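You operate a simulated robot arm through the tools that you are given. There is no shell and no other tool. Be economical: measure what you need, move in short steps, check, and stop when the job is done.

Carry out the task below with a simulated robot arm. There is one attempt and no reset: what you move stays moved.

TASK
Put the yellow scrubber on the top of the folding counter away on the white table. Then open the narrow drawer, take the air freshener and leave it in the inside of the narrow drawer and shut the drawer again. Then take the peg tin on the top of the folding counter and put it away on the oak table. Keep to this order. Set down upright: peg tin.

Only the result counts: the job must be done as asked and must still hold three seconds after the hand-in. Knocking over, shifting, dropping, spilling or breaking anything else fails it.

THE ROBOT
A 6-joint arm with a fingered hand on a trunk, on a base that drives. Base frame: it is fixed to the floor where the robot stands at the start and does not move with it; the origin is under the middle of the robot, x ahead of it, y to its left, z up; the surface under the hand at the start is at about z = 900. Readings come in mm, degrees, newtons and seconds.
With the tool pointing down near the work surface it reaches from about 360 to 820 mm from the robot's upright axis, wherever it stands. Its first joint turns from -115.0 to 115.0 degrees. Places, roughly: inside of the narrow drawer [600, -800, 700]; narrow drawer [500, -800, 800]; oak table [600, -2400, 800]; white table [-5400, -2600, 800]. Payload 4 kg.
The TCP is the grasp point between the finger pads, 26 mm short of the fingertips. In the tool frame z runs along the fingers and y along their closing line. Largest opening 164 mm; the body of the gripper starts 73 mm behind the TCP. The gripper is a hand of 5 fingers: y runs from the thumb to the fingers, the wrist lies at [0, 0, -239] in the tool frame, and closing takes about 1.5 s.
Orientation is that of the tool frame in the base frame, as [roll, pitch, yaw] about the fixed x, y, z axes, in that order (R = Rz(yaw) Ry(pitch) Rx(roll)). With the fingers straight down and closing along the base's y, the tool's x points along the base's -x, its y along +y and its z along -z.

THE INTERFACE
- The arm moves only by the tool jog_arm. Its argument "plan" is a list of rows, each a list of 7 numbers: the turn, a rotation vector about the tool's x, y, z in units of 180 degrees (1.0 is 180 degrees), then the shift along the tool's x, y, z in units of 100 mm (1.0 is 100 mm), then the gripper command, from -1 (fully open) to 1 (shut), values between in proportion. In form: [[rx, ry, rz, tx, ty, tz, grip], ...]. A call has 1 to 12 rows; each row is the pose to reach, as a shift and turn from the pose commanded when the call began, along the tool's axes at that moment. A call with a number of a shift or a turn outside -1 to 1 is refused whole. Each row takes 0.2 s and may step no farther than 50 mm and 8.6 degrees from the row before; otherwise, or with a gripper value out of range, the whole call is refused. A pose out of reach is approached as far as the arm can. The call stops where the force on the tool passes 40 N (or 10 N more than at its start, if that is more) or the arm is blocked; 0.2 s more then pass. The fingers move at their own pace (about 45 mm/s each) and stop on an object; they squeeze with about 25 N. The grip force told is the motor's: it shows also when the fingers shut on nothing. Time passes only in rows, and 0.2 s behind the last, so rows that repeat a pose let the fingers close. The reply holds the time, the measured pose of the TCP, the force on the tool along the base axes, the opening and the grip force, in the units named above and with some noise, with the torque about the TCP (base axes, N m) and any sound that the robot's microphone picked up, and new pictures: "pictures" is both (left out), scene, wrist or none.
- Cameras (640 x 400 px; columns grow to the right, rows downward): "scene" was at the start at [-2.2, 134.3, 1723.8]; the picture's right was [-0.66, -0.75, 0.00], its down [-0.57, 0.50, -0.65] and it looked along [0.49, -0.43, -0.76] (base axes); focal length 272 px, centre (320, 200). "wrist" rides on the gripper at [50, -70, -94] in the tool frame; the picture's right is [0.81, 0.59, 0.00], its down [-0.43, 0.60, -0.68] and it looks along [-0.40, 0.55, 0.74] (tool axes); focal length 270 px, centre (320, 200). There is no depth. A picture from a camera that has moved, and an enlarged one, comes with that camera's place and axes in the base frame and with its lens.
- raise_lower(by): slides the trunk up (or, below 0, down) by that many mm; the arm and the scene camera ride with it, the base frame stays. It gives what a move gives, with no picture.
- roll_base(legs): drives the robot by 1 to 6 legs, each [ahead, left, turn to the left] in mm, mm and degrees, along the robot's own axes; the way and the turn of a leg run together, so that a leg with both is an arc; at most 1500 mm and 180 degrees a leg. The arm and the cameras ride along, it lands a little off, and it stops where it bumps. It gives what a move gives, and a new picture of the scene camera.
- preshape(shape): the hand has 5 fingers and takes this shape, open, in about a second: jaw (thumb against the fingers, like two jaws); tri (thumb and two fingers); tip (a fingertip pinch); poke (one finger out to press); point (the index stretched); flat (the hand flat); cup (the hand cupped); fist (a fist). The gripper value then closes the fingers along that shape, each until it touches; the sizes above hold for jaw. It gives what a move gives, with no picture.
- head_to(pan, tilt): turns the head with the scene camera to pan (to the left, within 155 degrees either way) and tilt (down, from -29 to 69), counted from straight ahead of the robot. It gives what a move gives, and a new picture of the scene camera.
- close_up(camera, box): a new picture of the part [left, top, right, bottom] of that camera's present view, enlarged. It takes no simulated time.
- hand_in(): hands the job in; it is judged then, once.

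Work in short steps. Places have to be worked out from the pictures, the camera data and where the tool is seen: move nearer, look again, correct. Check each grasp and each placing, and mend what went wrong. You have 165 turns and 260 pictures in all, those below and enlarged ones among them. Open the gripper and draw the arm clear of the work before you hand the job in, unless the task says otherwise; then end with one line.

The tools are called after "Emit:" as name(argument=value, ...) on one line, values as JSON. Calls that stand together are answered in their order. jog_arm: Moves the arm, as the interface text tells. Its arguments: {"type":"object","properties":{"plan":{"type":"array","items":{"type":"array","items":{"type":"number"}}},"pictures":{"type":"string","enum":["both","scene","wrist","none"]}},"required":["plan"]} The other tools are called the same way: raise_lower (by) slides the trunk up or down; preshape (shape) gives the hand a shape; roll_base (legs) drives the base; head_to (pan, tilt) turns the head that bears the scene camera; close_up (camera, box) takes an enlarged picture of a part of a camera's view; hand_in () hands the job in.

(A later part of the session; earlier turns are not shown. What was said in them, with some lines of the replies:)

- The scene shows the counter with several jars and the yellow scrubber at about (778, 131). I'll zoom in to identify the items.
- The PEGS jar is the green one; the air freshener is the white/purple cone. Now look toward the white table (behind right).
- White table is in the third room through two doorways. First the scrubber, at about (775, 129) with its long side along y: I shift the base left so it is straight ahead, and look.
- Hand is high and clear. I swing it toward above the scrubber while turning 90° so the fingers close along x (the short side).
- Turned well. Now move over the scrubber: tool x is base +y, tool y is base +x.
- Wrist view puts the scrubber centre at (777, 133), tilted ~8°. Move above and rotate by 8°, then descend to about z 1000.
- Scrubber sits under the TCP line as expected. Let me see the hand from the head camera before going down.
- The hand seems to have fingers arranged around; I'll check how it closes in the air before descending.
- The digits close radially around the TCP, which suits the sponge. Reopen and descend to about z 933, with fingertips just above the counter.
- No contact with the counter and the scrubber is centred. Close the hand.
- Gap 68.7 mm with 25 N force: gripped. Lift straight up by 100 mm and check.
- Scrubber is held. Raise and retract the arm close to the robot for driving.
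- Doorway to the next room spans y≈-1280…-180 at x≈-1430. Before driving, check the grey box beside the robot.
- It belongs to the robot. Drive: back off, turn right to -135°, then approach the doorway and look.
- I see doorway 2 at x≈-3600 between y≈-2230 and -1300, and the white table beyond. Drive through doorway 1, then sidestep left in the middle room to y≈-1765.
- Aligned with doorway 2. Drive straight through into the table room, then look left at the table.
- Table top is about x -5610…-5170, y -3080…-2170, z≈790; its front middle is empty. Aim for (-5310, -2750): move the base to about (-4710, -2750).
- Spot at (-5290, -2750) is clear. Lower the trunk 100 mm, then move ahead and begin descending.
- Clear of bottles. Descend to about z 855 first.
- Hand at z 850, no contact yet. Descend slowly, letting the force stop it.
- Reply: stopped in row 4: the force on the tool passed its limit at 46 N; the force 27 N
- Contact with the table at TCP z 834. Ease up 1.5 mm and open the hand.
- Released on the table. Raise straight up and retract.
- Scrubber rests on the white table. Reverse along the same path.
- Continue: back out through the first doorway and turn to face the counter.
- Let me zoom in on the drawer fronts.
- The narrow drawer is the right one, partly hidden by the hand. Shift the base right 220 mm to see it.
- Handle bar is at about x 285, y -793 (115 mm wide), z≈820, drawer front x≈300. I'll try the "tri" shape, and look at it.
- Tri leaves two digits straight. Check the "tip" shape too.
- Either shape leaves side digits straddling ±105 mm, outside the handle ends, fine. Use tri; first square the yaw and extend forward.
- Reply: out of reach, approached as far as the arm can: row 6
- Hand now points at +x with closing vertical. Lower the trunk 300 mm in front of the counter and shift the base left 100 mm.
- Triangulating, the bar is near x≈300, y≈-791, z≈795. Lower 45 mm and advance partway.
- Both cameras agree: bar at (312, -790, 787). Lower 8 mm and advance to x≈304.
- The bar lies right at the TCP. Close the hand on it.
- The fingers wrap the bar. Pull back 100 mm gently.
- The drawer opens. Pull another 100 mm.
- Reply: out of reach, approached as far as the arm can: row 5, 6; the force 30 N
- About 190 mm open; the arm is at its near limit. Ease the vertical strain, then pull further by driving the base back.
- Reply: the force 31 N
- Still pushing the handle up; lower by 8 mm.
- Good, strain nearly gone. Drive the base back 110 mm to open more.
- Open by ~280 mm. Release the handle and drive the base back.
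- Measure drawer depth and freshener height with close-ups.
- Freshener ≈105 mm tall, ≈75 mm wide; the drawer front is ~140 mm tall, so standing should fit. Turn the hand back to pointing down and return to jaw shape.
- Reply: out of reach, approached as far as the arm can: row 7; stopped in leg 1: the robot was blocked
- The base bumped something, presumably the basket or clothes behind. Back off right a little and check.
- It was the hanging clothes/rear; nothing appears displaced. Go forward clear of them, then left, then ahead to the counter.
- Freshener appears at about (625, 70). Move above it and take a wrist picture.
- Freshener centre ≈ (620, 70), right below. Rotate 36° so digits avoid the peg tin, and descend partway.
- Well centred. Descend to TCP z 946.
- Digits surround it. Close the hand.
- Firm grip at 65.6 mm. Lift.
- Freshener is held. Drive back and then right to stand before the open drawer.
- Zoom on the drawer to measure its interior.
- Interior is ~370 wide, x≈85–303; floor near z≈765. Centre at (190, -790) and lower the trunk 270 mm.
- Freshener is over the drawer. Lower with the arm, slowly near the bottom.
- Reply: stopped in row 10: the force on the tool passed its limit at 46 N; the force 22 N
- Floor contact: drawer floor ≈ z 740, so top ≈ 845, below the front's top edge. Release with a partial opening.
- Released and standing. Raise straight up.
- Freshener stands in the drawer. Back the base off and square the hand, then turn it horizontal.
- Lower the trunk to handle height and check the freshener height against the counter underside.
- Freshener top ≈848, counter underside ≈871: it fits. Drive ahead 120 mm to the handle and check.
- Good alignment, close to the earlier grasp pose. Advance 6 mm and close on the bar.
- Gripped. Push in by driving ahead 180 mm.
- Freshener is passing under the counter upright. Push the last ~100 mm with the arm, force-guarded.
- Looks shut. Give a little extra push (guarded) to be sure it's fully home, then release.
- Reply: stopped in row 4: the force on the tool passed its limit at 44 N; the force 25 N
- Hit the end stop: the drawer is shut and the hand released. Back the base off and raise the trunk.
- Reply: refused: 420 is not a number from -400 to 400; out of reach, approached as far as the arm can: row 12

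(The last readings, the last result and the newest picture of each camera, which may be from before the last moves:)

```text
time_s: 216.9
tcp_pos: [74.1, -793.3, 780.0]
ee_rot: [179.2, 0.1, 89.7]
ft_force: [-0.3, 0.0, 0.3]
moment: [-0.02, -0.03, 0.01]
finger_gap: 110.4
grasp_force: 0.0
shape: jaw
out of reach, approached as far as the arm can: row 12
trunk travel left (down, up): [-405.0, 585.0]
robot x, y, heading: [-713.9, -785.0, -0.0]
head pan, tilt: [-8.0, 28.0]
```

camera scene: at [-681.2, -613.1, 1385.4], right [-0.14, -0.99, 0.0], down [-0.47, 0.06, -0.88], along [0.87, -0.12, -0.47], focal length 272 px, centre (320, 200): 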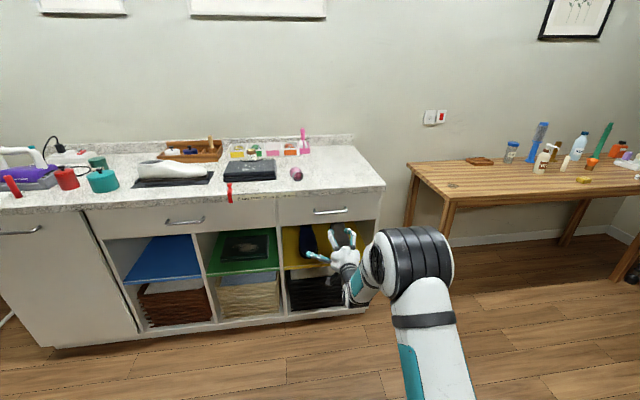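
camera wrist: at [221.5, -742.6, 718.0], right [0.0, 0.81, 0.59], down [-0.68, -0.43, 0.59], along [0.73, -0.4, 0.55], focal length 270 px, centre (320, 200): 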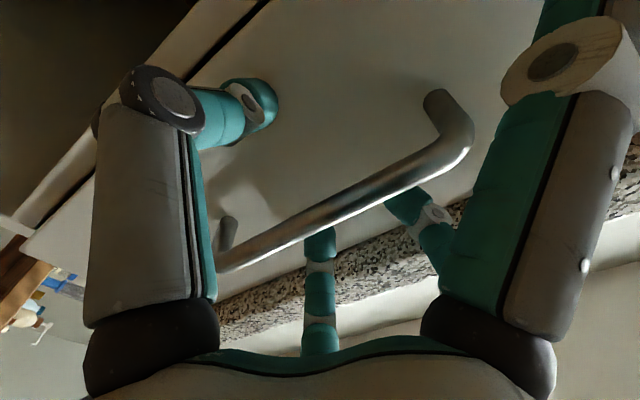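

Drawer is closed. Raise the trunk and drive to the peg tin.

Emit:
raise_lower(by=400)

Emit:
roll_base(legs=[[300, 0, 0], [0, 965, 0], [260, 0, 0]])

Emit:
head_to(pan=-10, tilt=55)

Emit:
close_up(camera="scene", box=[260, 80, 420, 230])

```text
time_s: 220.8
tcp_pos: [74.5, -793.1, 1179.0]
ee_rot: [179.3, 0.1, 89.8]
ft_force: [-0.3, -0.1, 0.0]
moment: [-0.01, 0.01, -0.02]
finger_gap: 110.8
grasp_force: 0.0
shape: jaw
trunk travel left (down, up): [-805.0, 185.0]
robot x, y, heading: [-709.9, -785.7, 0.0]
head pan, tilt: [-8.0, 28.0]
```

```text
time_s: 228.9
tcp_pos: [630.3, 184.7, 1177.9]
ee_rot: [179.1, 0.1, 90.2]
ft_force: [-0.3, 0.4, -0.1]
moment: [0.0, 0.03, -0.03]
finger_gap: 110.2
grasp_force: 0.1
shape: jaw
trunk travel left (down, up): [-805.0, 185.0]
robot x, y, heading: [-151.7, 191.7, 0.1]
head pan, tilt: [-8.0, 28.0]
camera scene: at [-125.3, 360.7, 1785.3], right [-0.13, -0.99, 0.0], down [-0.47, 0.06, -0.88], along [0.87, -0.12, -0.47], focal length 272 px, centre (320, 200)
```

scene: 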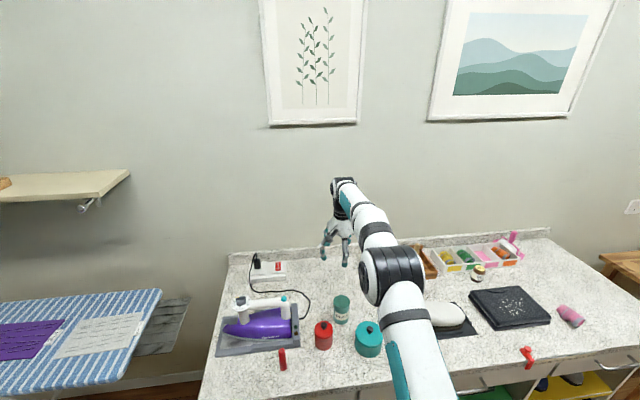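

```text
time_s: 229.8
tcp_pos: [630.2, 184.8, 1178.2]
ee_rot: [179.2, 0.1, 90.1]
ft_force: [0.1, -1.0, 0.2]
moment: [-0.01, 0.0, 0.02]
finger_gap: 110.4
grasp_force: 0.1
shape: jaw
trunk travel left (down, up): [-805.0, 185.0]
robot x, y, heading: [-155.9, 186.7, 0.3]
head pan, tilt: [-10.0, 55.0]
camera scene: at [-145.8, 360.7, 1746.2], right [-0.17, -0.99, 0.0], down [-0.81, 0.14, -0.57], along [0.57, -0.1, -0.82], focal length 272 px, centre (320, 200)
```

scene: 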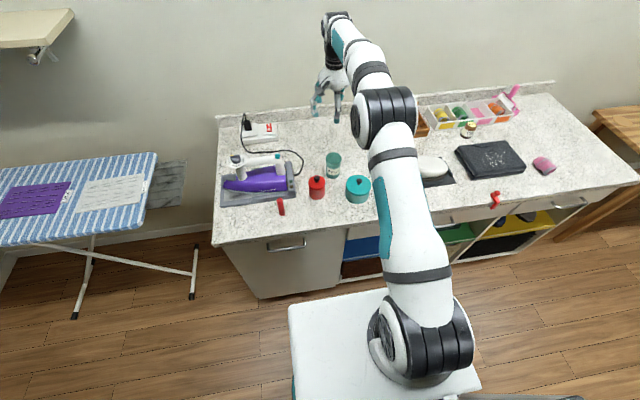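

```text
2.67 times, centred on (340, 155) of scene
camera zoom: at [-145.8, 360.7, 1746.2], right [-0.17, -0.99, 0.0], down [-0.81, 0.14, -0.57], along [0.57, -0.1, -0.82], focal length 724 px, centre (267, 320)
```

zoom: 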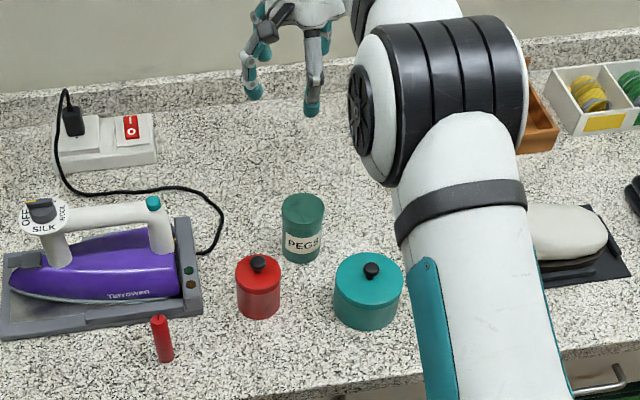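

Peg tin centre ≈ (562, 184), ~61 mm diameter, top ≈ z 993. Rotate 18° so the digits miss the red and teal tins, and move above it.

Emit:
jog_arm(plan=[[0, 0, 0.033, 0, -0.25, 0.1, -0.17], [0, 0, 0.066, 0, -0.5, 0.3, -0.17], [0, 0, 0.1, 0, -0.68, 0.6, -0.17], [0, 0, 0.1, 0, -0.68, 0.9, -0.17]], pictures="wrist")

Emit:
close_up(camera="scene", box=[260, 80, 420, 230])

```text
time_s: 230.8
tcp_pos: [564.1, 184.9, 1085.4]
ee_rot: [179.2, -0.2, 72.0]
ft_force: [0.2, 0.5, 0.4]
moment: [-0.03, -0.02, 0.0]
finger_gap: 96.5
grasp_force: 0.0
shape: jaw
trunk travel left (down, up): [-805.0, 185.0]
robot x, y, heading: [-154.7, 185.0, 0.1]
head pan, tilt: [-10.0, 55.0]
camera wrist: at [512.0, 254.4, 1179.6], right [0.81, 0.59, 0.01], down [0.42, -0.59, 0.68], along [0.41, -0.55, -0.73], focal length 270 px, centre (320, 200)
```

wrist: 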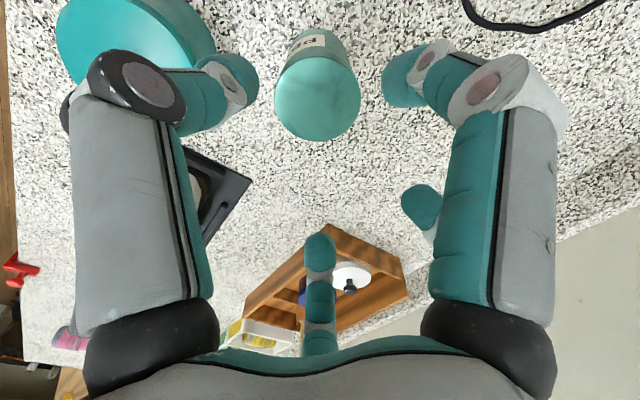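

```text
2.67 times, centred on (340, 155) of scene
camera zoom: at [-144.6, 360.7, 1746.2], right [-0.17, -0.99, 0.0], down [-0.81, 0.14, -0.57], along [0.56, -0.1, -0.82], focal length 724 px, centre (267, 320)
```

zoom: 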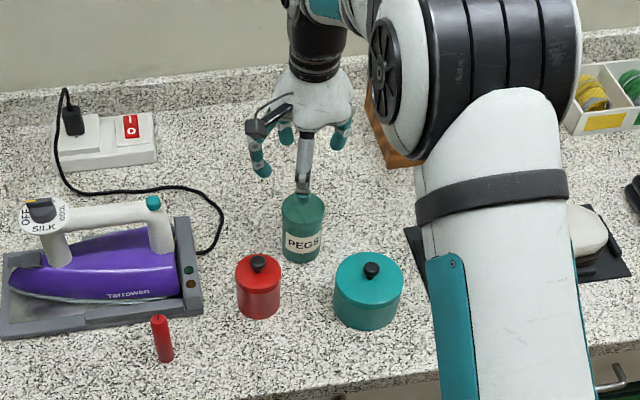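

Tin centre ≈ (559, 191). Correct and descend 65 mm, then look again.

Emit:
jog_arm(plan=[[0, 0, 0, 0.04, -0.065, 0.2, -0.17], [0, 0, 0, 0.04, -0.065, 0.45, -0.17], [0, 0, 0, 0.04, -0.065, 0.65, -0.17]], pictures="wrist")

Emit:
close_up(camera="scene", box=[300, 110, 400, 210])

```text
time_s: 231.7
tcp_pos: [561.0, 191.8, 1022.2]
ee_rot: [179.3, 0.0, 72.0]
ft_force: [-0.7, -0.1, -0.1]
moment: [0.01, -0.03, 0.02]
finger_gap: 96.5
grasp_force: 0.0
shape: jaw
trunk travel left (down, up): [-805.0, 185.0]
robot x, y, heading: [-154.5, 189.6, 0.0]
head pan, tilt: [-10.0, 55.0]
camera wrist: at [508.5, 260.7, 1116.0], right [0.81, 0.59, 0.01], down [0.42, -0.59, 0.68], along [0.41, -0.55, -0.73], focal length 270 px, centre (320, 200)
```

wrist: 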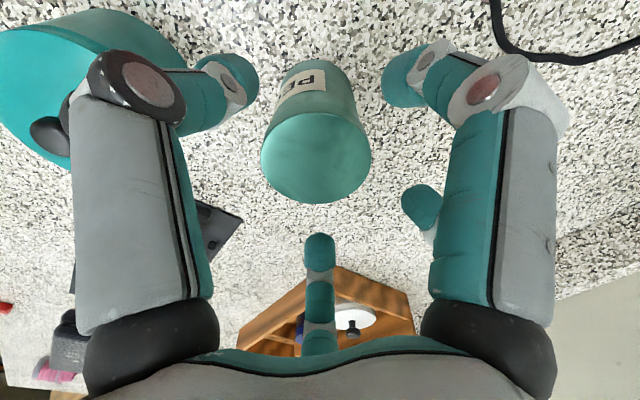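

```text
4.00 times, centred on (350, 160) of scene
camera zoom: at [-145.5, 360.9, 1746.2], right [-0.17, -0.99, 0.0], down [-0.81, 0.14, -0.57], along [0.57, -0.1, -0.82], focal length 1086 px, centre (200, 360)
```

zoom: 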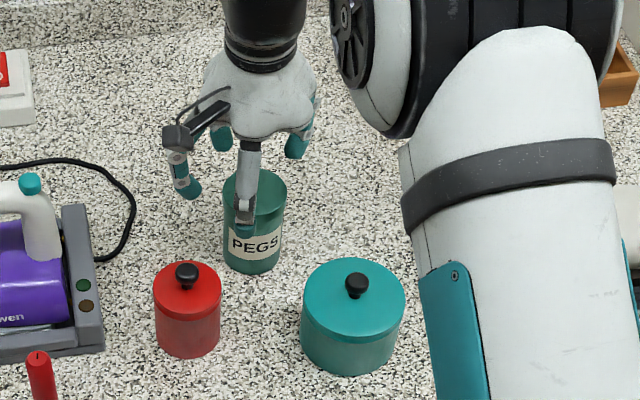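

Centred within a few mm. Descend to z 950 and close.

Emit:
jog_arm(plan=[[0, 0, 0, -0.02, 0, 0.25, -0.17], [0, 0, 0, -0.02, 0, 0.5, -0.17], [0, 0, 0, -0.02, 0, 0.72, -0.17]], pictures="wrist")

Emit:
jog_arm(plan=[[0, 0, 0, 0, 0, 0, 1], [0, 0, 0, 0, 0, 0, 1], [0, 0, 0, 0, 0, 0, 1], [0, 0, 0, 0, 0, 0, 1], [0, 0, 0, 0, 0, 0, 1], [0, 0, 0, 0, 0, 0, 1], [0, 0, 0, 0, 0, 0, 1]], pictures="wrist")

```text
time_s: 232.4
tcp_pos: [560.2, 188.4, 951.1]
ee_rot: [179.2, -0.2, 72.0]
ft_force: [-0.2, -1.0, -0.8]
moment: [-0.02, 0.02, 0.0]
finger_gap: 96.5
grasp_force: 0.0
shape: jaw
trunk travel left (down, up): [-805.0, 185.0]
robot x, y, heading: [-155.5, 188.4, 0.5]
head pan, tilt: [-10.0, 55.0]
camera wrist: at [508.8, 257.7, 1043.8], right [0.81, 0.59, 0.01], down [0.42, -0.59, 0.68], along [0.41, -0.55, -0.73], focal length 270 px, centre (320, 200)
```

wrist: 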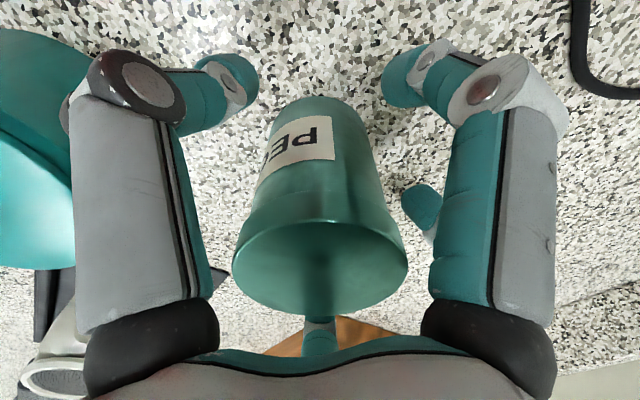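

```text
time_s: 234.1
tcp_pos: [560.4, 188.7, 950.5]
ee_rot: [179.2, 0.0, 72.0]
ft_force: [0.3, 0.6, -0.4]
moment: [0.01, 0.01, 0.0]
finger_gap: 51.2
grasp_force: 25.2
shape: jaw
trunk travel left (down, up): [-805.0, 185.0]
robot x, y, heading: [-155.9, 190.2, 0.6]
head pan, tilt: [-10.0, 55.0]
camera wrist: at [508.2, 257.8, 1044.1], right [0.81, 0.59, 0.01], down [0.42, -0.59, 0.68], along [0.41, -0.55, -0.73], focal length 270 px, centre (320, 200)
```

wrist: 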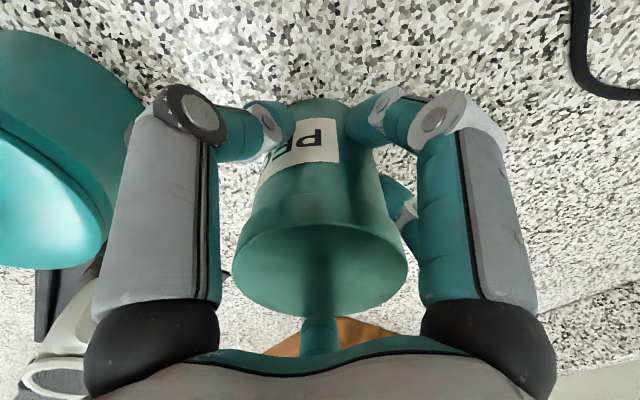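

Gripped at 51 mm. Lift straight up.

Emit:
jog_arm(plan=[[0, 0, 0, 0, 0, -0.15, 1], [0, 0, 0, 0, 0, -0.4, 1], [0, 0, 0, 0, 0, -0.7, 1], [0, 0, 0, 0, 0, -1, 1]], pictures="none")

Emit:
jog_arm(plan=[[0, 0, 0, 0, 0, -0.3, 1], [0, 0, 0, 0, 0, -0.6, 1], [0, 0, 0, 0, 0, -1, 1]], pictures="both")

```text
time_s: 235.1
tcp_pos: [559.0, 187.8, 1052.2]
ee_rot: [179.2, -0.1, 72.1]
ft_force: [0.3, 0.1, -0.6]
moment: [0.01, -0.04, 0.01]
finger_gap: 51.2
grasp_force: 25.0
shape: jaw
trunk travel left (down, up): [-805.0, 185.0]
robot x, y, heading: [-157.8, 185.7, 0.3]
head pan, tilt: [-10.0, 55.0]
```

```text
time_s: 235.8
tcp_pos: [555.1, 188.5, 1151.3]
ee_rot: [179.2, -0.1, 72.0]
ft_force: [0.3, -0.2, -1.1]
moment: [-0.01, 0.01, 0.01]
finger_gap: 51.4
grasp_force: 25.4
shape: jaw
trunk travel left (down, up): [-805.0, 185.0]
robot x, y, heading: [-153.5, 187.3, 0.4]
head pan, tilt: [-10.0, 55.0]
camera scene: at [-147.3, 360.8, 1746.1], right [-0.17, -0.99, 0.0], down [-0.81, 0.14, -0.57], along [0.57, -0.1, -0.82], focal length 272 px, centre (320, 200)
camera wrist: at [503.9, 257.3, 1244.5], right [0.81, 0.59, 0.01], down [0.42, -0.59, 0.68], along [0.41, -0.55, -0.73], focal length 270 px, centre (320, 200)
```

scene: 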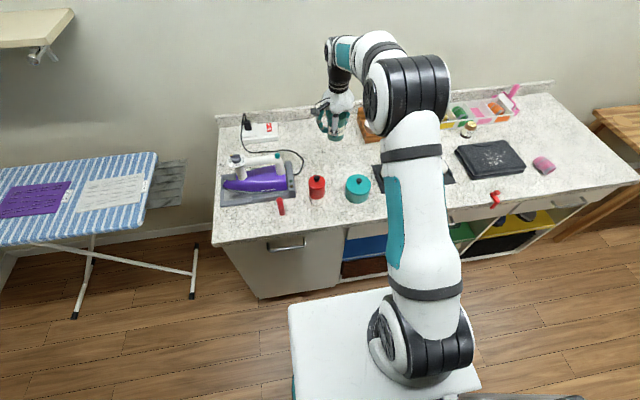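
wrist: 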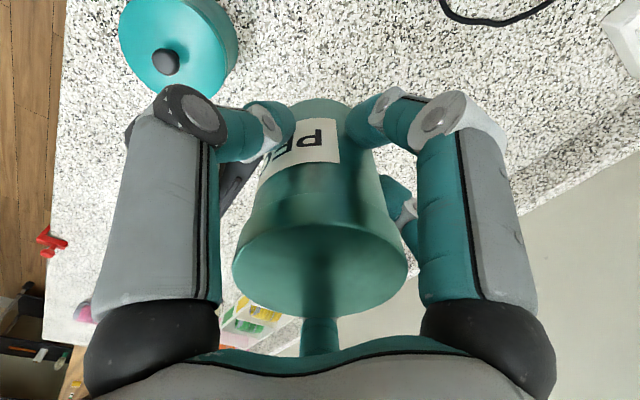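

Peg tin held. Back up and drive right toward the oak table.

Emit:
roll_base(legs=[[-300, 0, 0], [0, -1200, 0], [0, -700, 0]])

Emit:
head_to(pan=-20, tilt=40)

```text
time_s: 247.1
tcp_pos: [274.7, -1716.7, 1149.8]
ee_rot: [179.3, -0.2, 72.3]
ft_force: [-0.4, -0.1, -0.3]
moment: [0.0, -0.01, 0.0]
finger_gap: 51.0
grasp_force: 24.9
shape: jaw
trunk travel left (down, up): [-805.0, 185.0]
robot x, y, heading: [-437.1, -1721.7, 0.8]
head pan, tilt: [-10.0, 55.0]
camera scene: at [-428.1, -1547.5, 1746.2], right [-0.16, -0.99, 0.0], down [-0.81, 0.13, -0.57], along [0.57, -0.09, -0.82], focal length 272 px, centre (320, 200)
```

scene: 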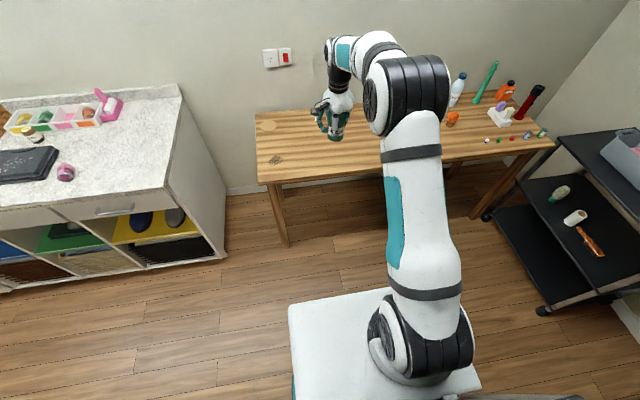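

```text
time_s: 247.8
tcp_pos: [275.6, -1715.9, 1149.5]
ee_rot: [179.3, -0.1, 72.4]
ft_force: [0.9, -0.8, -0.5]
moment: [0.02, 0.0, 0.01]
finger_gap: 51.6
grasp_force: 24.5
shape: jaw
trunk travel left (down, up): [-805.0, 185.0]
robot x, y, heading: [-437.2, -1720.0, 0.8]
head pan, tilt: [-20.0, 40.0]
camera scene: at [-419.0, -1563.3, 1766.8], right [-0.33, -0.94, 0.0], down [-0.61, 0.21, -0.77], along [0.72, -0.25, -0.64], focal length 272 px, centre (320, 200)
```

scene: 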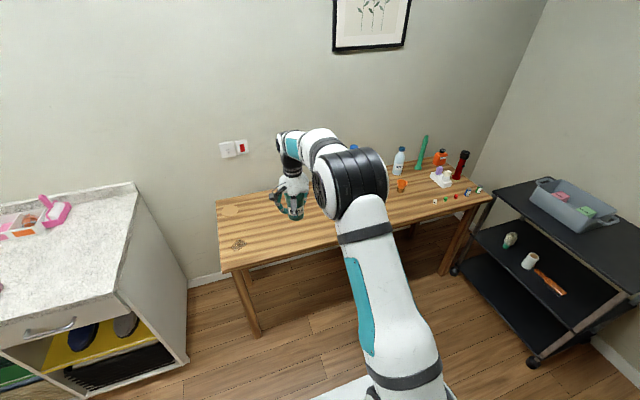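

Spot (520, -1720) on the oak table is bare. Drive ahead 245 mm, then lower the trunk and look.

Emit:
roll_base(legs=[[245, 0, -0.8]])

Emit:
raise_lower(by=-180)

Emit:
jog_arm(plan=[[0, 0, 0, 0, 0, 0, 1]], pictures="both")

```text
time_s: 249.6
tcp_pos: [520.0, -1723.8, 1149.3]
ee_rot: [179.2, -0.1, 71.7]
ft_force: [0.1, 0.7, -1.6]
moment: [0.03, 0.02, -0.01]
finger_gap: 51.1
grasp_force: 25.7
shape: jaw
trunk travel left (down, up): [-805.0, 185.0]
robot x, y, heading: [-195.6, -1718.6, -0.2]
head pan, tilt: [-20.0, 40.0]
camera scene: at [-171.1, -1562.0, 1766.8], right [-0.34, -0.94, 0.0], down [-0.6, 0.22, -0.77], along [0.72, -0.26, -0.64], focal length 272 px, centre (320, 200)
```

scene: 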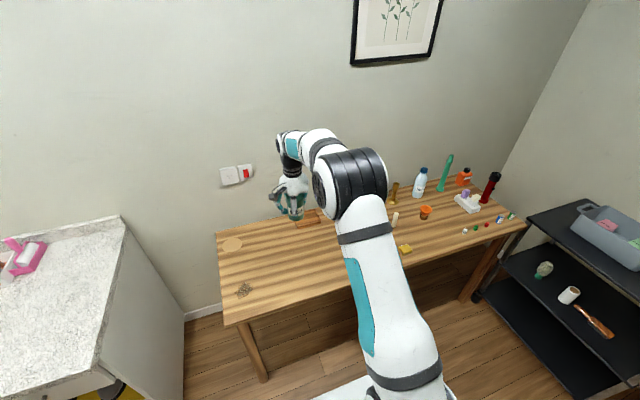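

```text
time_s: 251.6
tcp_pos: [519.4, -1723.9, 968.8]
ee_rot: [179.3, -0.1, 71.7]
ft_force: [0.2, 0.8, -0.3]
moment: [0.0, 0.01, -0.01]
finger_gap: 51.4
grasp_force: 24.7
shape: jaw
trunk travel left (down, up): [-625.0, 365.0]
robot x, y, heading: [-188.9, -1720.5, -0.1]
head pan, tilt: [-20.0, 40.0]
```

```text
time_s: 252.0
tcp_pos: [520.1, -1723.4, 970.8]
ee_rot: [179.1, -0.2, 71.7]
ft_force: [-0.7, -0.2, 0.2]
moment: [-0.03, -0.03, 0.01]
finger_gap: 51.4
grasp_force: 25.0
shape: jaw
trunk travel left (down, up): [-625.0, 365.0]
robot x, y, heading: [-190.6, -1719.1, 0.2]
head pan, tilt: [-20.0, 40.0]
camera scene: at [-172.5, -1562.0, 1586.9], right [-0.34, -0.94, 0.0], down [-0.6, 0.22, -0.77], along [0.72, -0.26, -0.64], focal length 272 px, centre (320, 200)
camera wrist: at [468.8, -1653.0, 1063.6], right [0.81, 0.58, 0.01], down [0.42, -0.6, 0.68], along [0.41, -0.55, -0.73], focal length 270 px, centre (320, 200)
```

scene: 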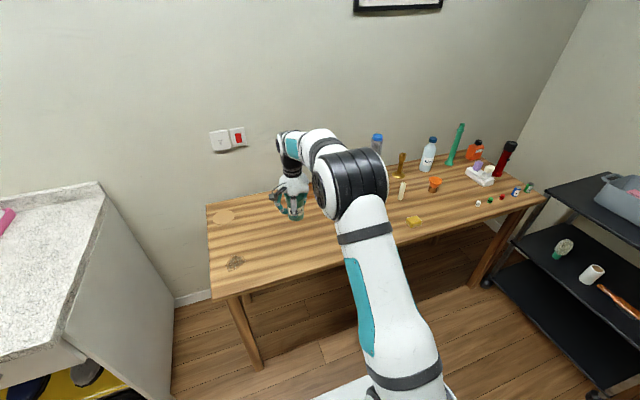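
wrist: 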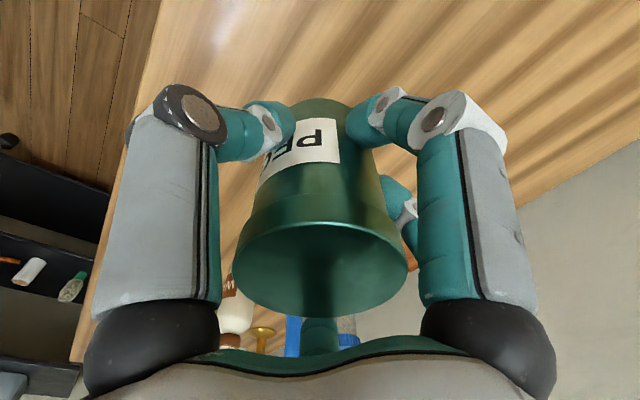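

Spot is clear. Descend: first 90 mm, then slowly until contact.

Emit:
jog_arm(plan=[[0, 0, 0, 0, 0, 0.3, 1], [0, 0, 0, 0, 0, 0.6, 1], [0, 0, 0, 0, 0, 0.9, 1]], pictures="none")

Emit:
jog_arm(plan=[[0, 0, 0, 0, 0, 0.06, 1], [0, 0, 0, 0, 0, 0.12, 1], [0, 0, 0, 0, 0, 0.16, 1], [0, 0, 0, 0, 0, 0.2, 1], [0, 0, 0, 0, 0, 0.24, 1], [0, 0, 0, 0, 0, 0.28, 1], [0, 0, 0, 0, 0, 0.32, 1], [0, 0, 0, 0, 0, 0.36, 1], [0, 0, 0, 0, 0, 0.4, 1], [0, 0, 0, 0, 0, 0.44, 1]], pictures="scene")

```text
time_s: 252.8
tcp_pos: [522.8, -1722.6, 879.1]
ee_rot: [179.2, -0.1, 71.7]
ft_force: [-0.3, 0.1, -0.2]
moment: [-0.03, 0.01, -0.01]
finger_gap: 51.2
grasp_force: 25.1
shape: jaw
trunk travel left (down, up): [-625.0, 365.0]
robot x, y, heading: [-193.1, -1719.2, -0.1]
head pan, tilt: [-20.0, 40.0]
```

```text
time_s: 255.0
tcp_pos: [522.0, -1722.6, 836.4]
ee_rot: [179.1, -0.1, 71.8]
ft_force: [-0.6, 0.2, -0.3]
moment: [-0.02, 0.02, 0.02]
finger_gap: 51.2
grasp_force: 24.8
shape: jaw
trunk travel left (down, up): [-625.0, 365.0]
robot x, y, heading: [-191.1, -1718.0, -0.2]
head pan, tilt: [-20.0, 40.0]
camera scene: at [-172.5, -1562.0, 1586.9], right [-0.34, -0.94, 0.0], down [-0.6, 0.22, -0.77], along [0.72, -0.26, -0.64], focal length 272 px, centre (320, 200)
```

scene: 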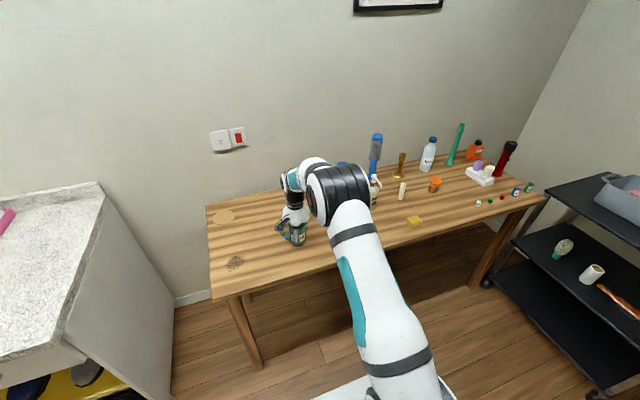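

No contact yet; the table is lower than 786. Continue down slowly.

Emit:
jog_arm(plan=[[0, 0, 0, 0, 0, 0.04, 1], [0, 0, 0, 0, 0, 0.08, 1], [0, 0, 0, 0, 0, 0.12, 1], [0, 0, 0, 0, 0, 0.16, 1], [0, 0, 0, 0, 0, 0.2, 1], [0, 0, 0, 0, 0, 0.24, 1], [0, 0, 0, 0, 0, 0.28, 1], [0, 0, 0, 0, 0, 0.32, 1], [0, 0, 0, 0, 0, 0.36, 1], [0, 0, 0, 0, 0, 0.4, 1], [0, 0, 0, 0, 0, 0.44, 1], [0, 0, 0, 0, 0, 0.48, 1]], pictures="wrist")

Emit:
close_up(camera="scene", box=[240, 160, 360, 270])

```text
time_s: 256.1
tcp_pos: [524.9, -1723.3, 829.1]
ee_rot: [178.4, -0.4, 71.7]
ft_force: [-4.2, 0.1, 20.4]
moment: [-0.01, 0.34, -0.01]
finger_gap: 52.3
grasp_force: 24.9
shape: jaw
trunk travel left (down, up): [-625.0, 365.0]
robot x, y, heading: [-192.2, -1718.4, 0.2]
head pan, tilt: [-20.0, 40.0]
stopped in row 5: the force on the tool passed its limit at 43 N (the readings are from after the stop); the commanded pose is now the measured one
camera wrist: at [472.7, -1653.5, 921.5], right [0.81, 0.58, 0.02], down [0.41, -0.6, 0.69], along [0.42, -0.55, -0.72], focal length 270 px, centre (320, 200)
```

wrist: 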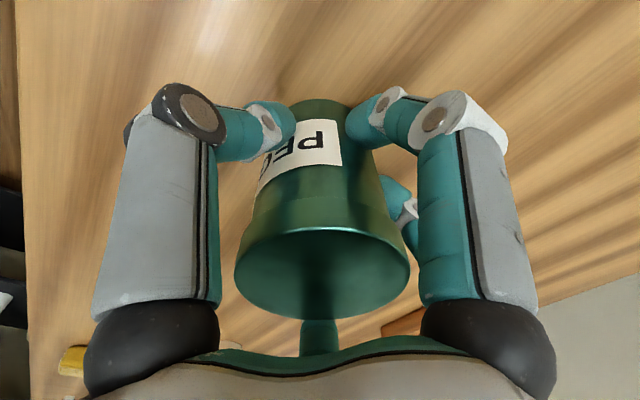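

```text
3.64 times, centred on (300, 215) of scene
camera zoom: at [-175.3, -1561.9, 1586.9], right [-0.34, -0.94, 0.0], down [-0.6, 0.22, -0.77], along [0.72, -0.26, -0.64], focal length 987 px, centre (393, 146)
```

zoom: 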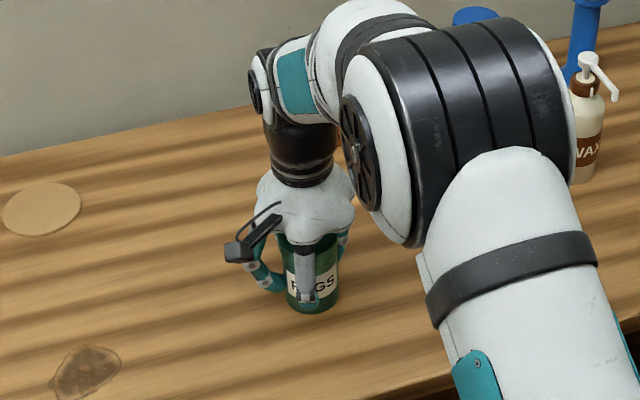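

Contact: table at ≈779. Ease up 1.5 mm, level the slight tilt, and open partially.

Emit:
jog_arm(plan=[[0.0014, 0.0042, 0, 0, 0, -0.015, 1], [0.0014, 0.0042, 0, 0, 0, -0.015, 1], [0.0014, 0.0042, 0, 0, 0, -0.015, -0.2], [0.0014, 0.0042, 0, 0, 0, -0.015, -0.2], [0.0014, 0.0042, 0, 0, 0, -0.015, -0.2], [0.0014, 0.0042, 0, 0, 0, -0.015, -0.2], [0.0014, 0.0042, 0, 0, 0, -0.015, -0.2], [0.0014, 0.0042, 0, 0, 0, -0.015, -0.2]], pictures="wrist")

```text
time_s: 257.9
tcp_pos: [524.9, -1723.3, 825.6]
ee_rot: [179.0, -0.9, 71.6]
ft_force: [0.6, 1.0, -0.1]
moment: [-0.01, -0.02, 0.0]
finger_gap: 97.5
grasp_force: 0.2
shape: jaw
trunk travel left (down, up): [-625.0, 365.0]
robot x, y, heading: [-190.2, -1718.8, -0.0]
head pan, tilt: [-20.0, 40.0]
camera wrist: at [472.8, -1654.7, 920.3], right [0.81, 0.58, 0.02], down [0.41, -0.61, 0.68], along [0.41, -0.54, -0.73], focal length 270 px, centre (320, 200)
```

wrist: 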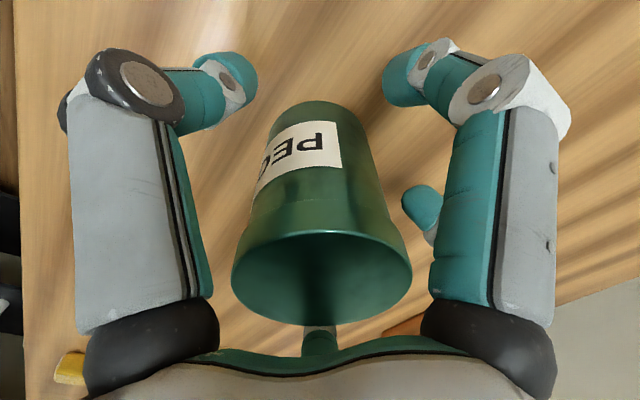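

The tin stands freely. Raise straight up and check.

Emit:
jog_arm(plan=[[0, 0, 0, 0, 0, -0.15, -0.2], [0, 0, 0, 0, 0, -0.4, -0.2], [0, 0, 0, 0, 0, -0.7, -0.2], [0, 0, 0, 0, 0, -1, -0.2]], pictures="wrist")

Emit:
raise_lower(by=200)

Emit:
roll_base(legs=[[-300, 0, 0]])

Emit:
close_up(camera="scene", box=[200, 130, 400, 280])

```text
time_s: 258.9
tcp_pos: [522.9, -1723.4, 926.1]
ee_rot: [179.1, -1.0, 71.7]
ft_force: [0.1, -0.2, 0.0]
moment: [0.0, 0.03, 0.0]
finger_gap: 97.5
grasp_force: 0.1
shape: jaw
trunk travel left (down, up): [-625.0, 365.0]
robot x, y, heading: [-191.2, -1717.4, 0.1]
head pan, tilt: [-20.0, 40.0]
camera wrist: at [470.3, -1655.9, 1020.4], right [0.81, 0.58, 0.02], down [0.41, -0.61, 0.68], along [0.41, -0.54, -0.73], focal length 270 px, centre (320, 200)
```

wrist: 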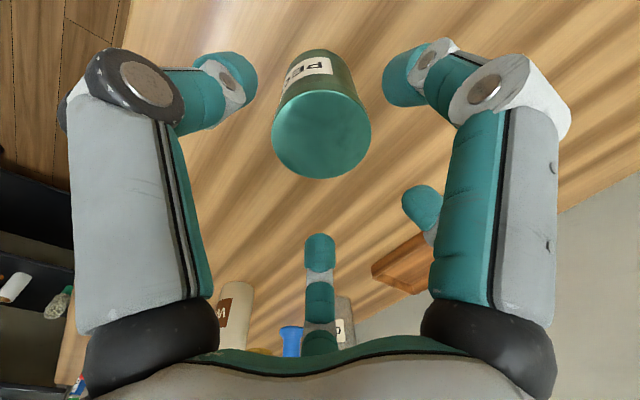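

```text
time_s: 261.0
tcp_pos: [523.4, -1724.7, 1126.5]
ee_rot: [178.9, -1.1, 71.7]
ft_force: [-0.2, -0.7, -0.8]
moment: [-0.05, 0.0, -0.01]
finger_gap: 97.8
grasp_force: 0.0
shape: jaw
trunk travel left (down, up): [-825.0, 165.0]
robot x, y, heading: [-194.1, -1720.1, 0.1]
head pan, tilt: [-20.0, 40.0]
```

```text
time_s: 263.1
tcp_pos: [225.3, -1724.1, 1126.2]
ee_rot: [179.0, -1.1, 71.7]
ft_force: [-0.2, -0.6, 0.0]
moment: [-0.03, -0.02, 0.0]
finger_gap: 97.9
grasp_force: 0.0
shape: jaw
trunk travel left (down, up): [-825.0, 165.0]
robot x, y, heading: [-490.2, -1721.6, -0.0]
head pan, tilt: [-20.0, 40.0]
camera scene: at [-471.4, -1562.1, 1786.9], right [-0.34, -0.94, 0.0], down [-0.6, 0.22, -0.77], along [0.72, -0.26, -0.64], focal length 272 px, centre (320, 200)
```

scene: 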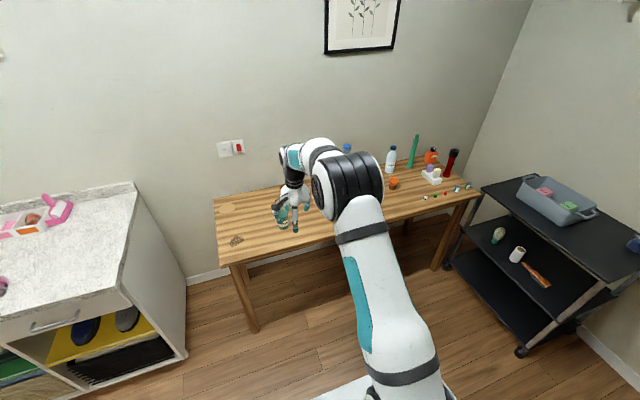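

```text
2.67 times, centred on (300, 205) of scene
camera zoom: at [-471.4, -1562.1, 1786.9], right [-0.34, -0.94, 0.0], down [-0.6, 0.22, -0.77], along [0.72, -0.26, -0.64], focal length 724 px, centre (373, 187)
```

zoom: 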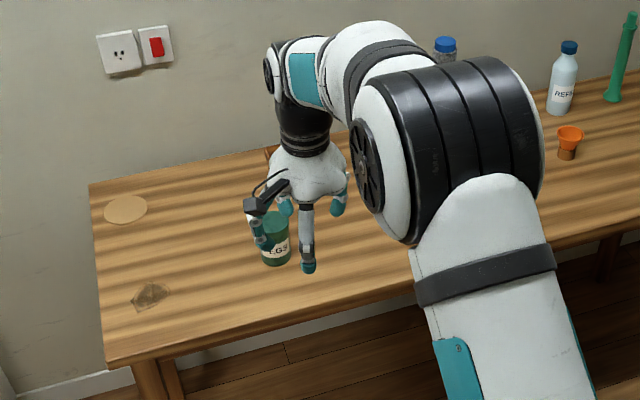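

The peg tin stands upright on the oak table and the drawer is still shut. Open the hand fully in the clear air before handing in.

Emit:
jog_arm(plan=[[0, 0, 0, 0, 0, 0, -1], [0, 0, 0, 0, 0, 0, -1], [0, 0, 0, 0, 0, 0, -1], [0, 0, 0, 0, 0, 0, -1], [0, 0, 0, 0, 0, 0, -1]], pictures="none")

Emit:
hand_in()

```text
time_s: 264.3
tcp_pos: [225.7, -1723.9, 1125.8]
ee_rot: [179.0, -1.0, 71.7]
ft_force: [0.7, 0.4, -0.1]
moment: [-0.03, 0.01, 0.0]
finger_gap: 163.9
grasp_force: 0.0
shape: jaw
trunk travel left (down, up): [-825.0, 165.0]
robot x, y, heading: [-489.0, -1719.5, 0.1]
head pan, tilt: [-20.0, 40.0]
```

```text
The job is handed in.
```

I handed the job in with the scrubber on the white table, the air freshener standing inside the shut narrow drawer, and the peg tin upright on the oak table. The base bumped something once mid-drive, probably the hanging clothes; in the pictures taken afterwards nothing looked displaced.
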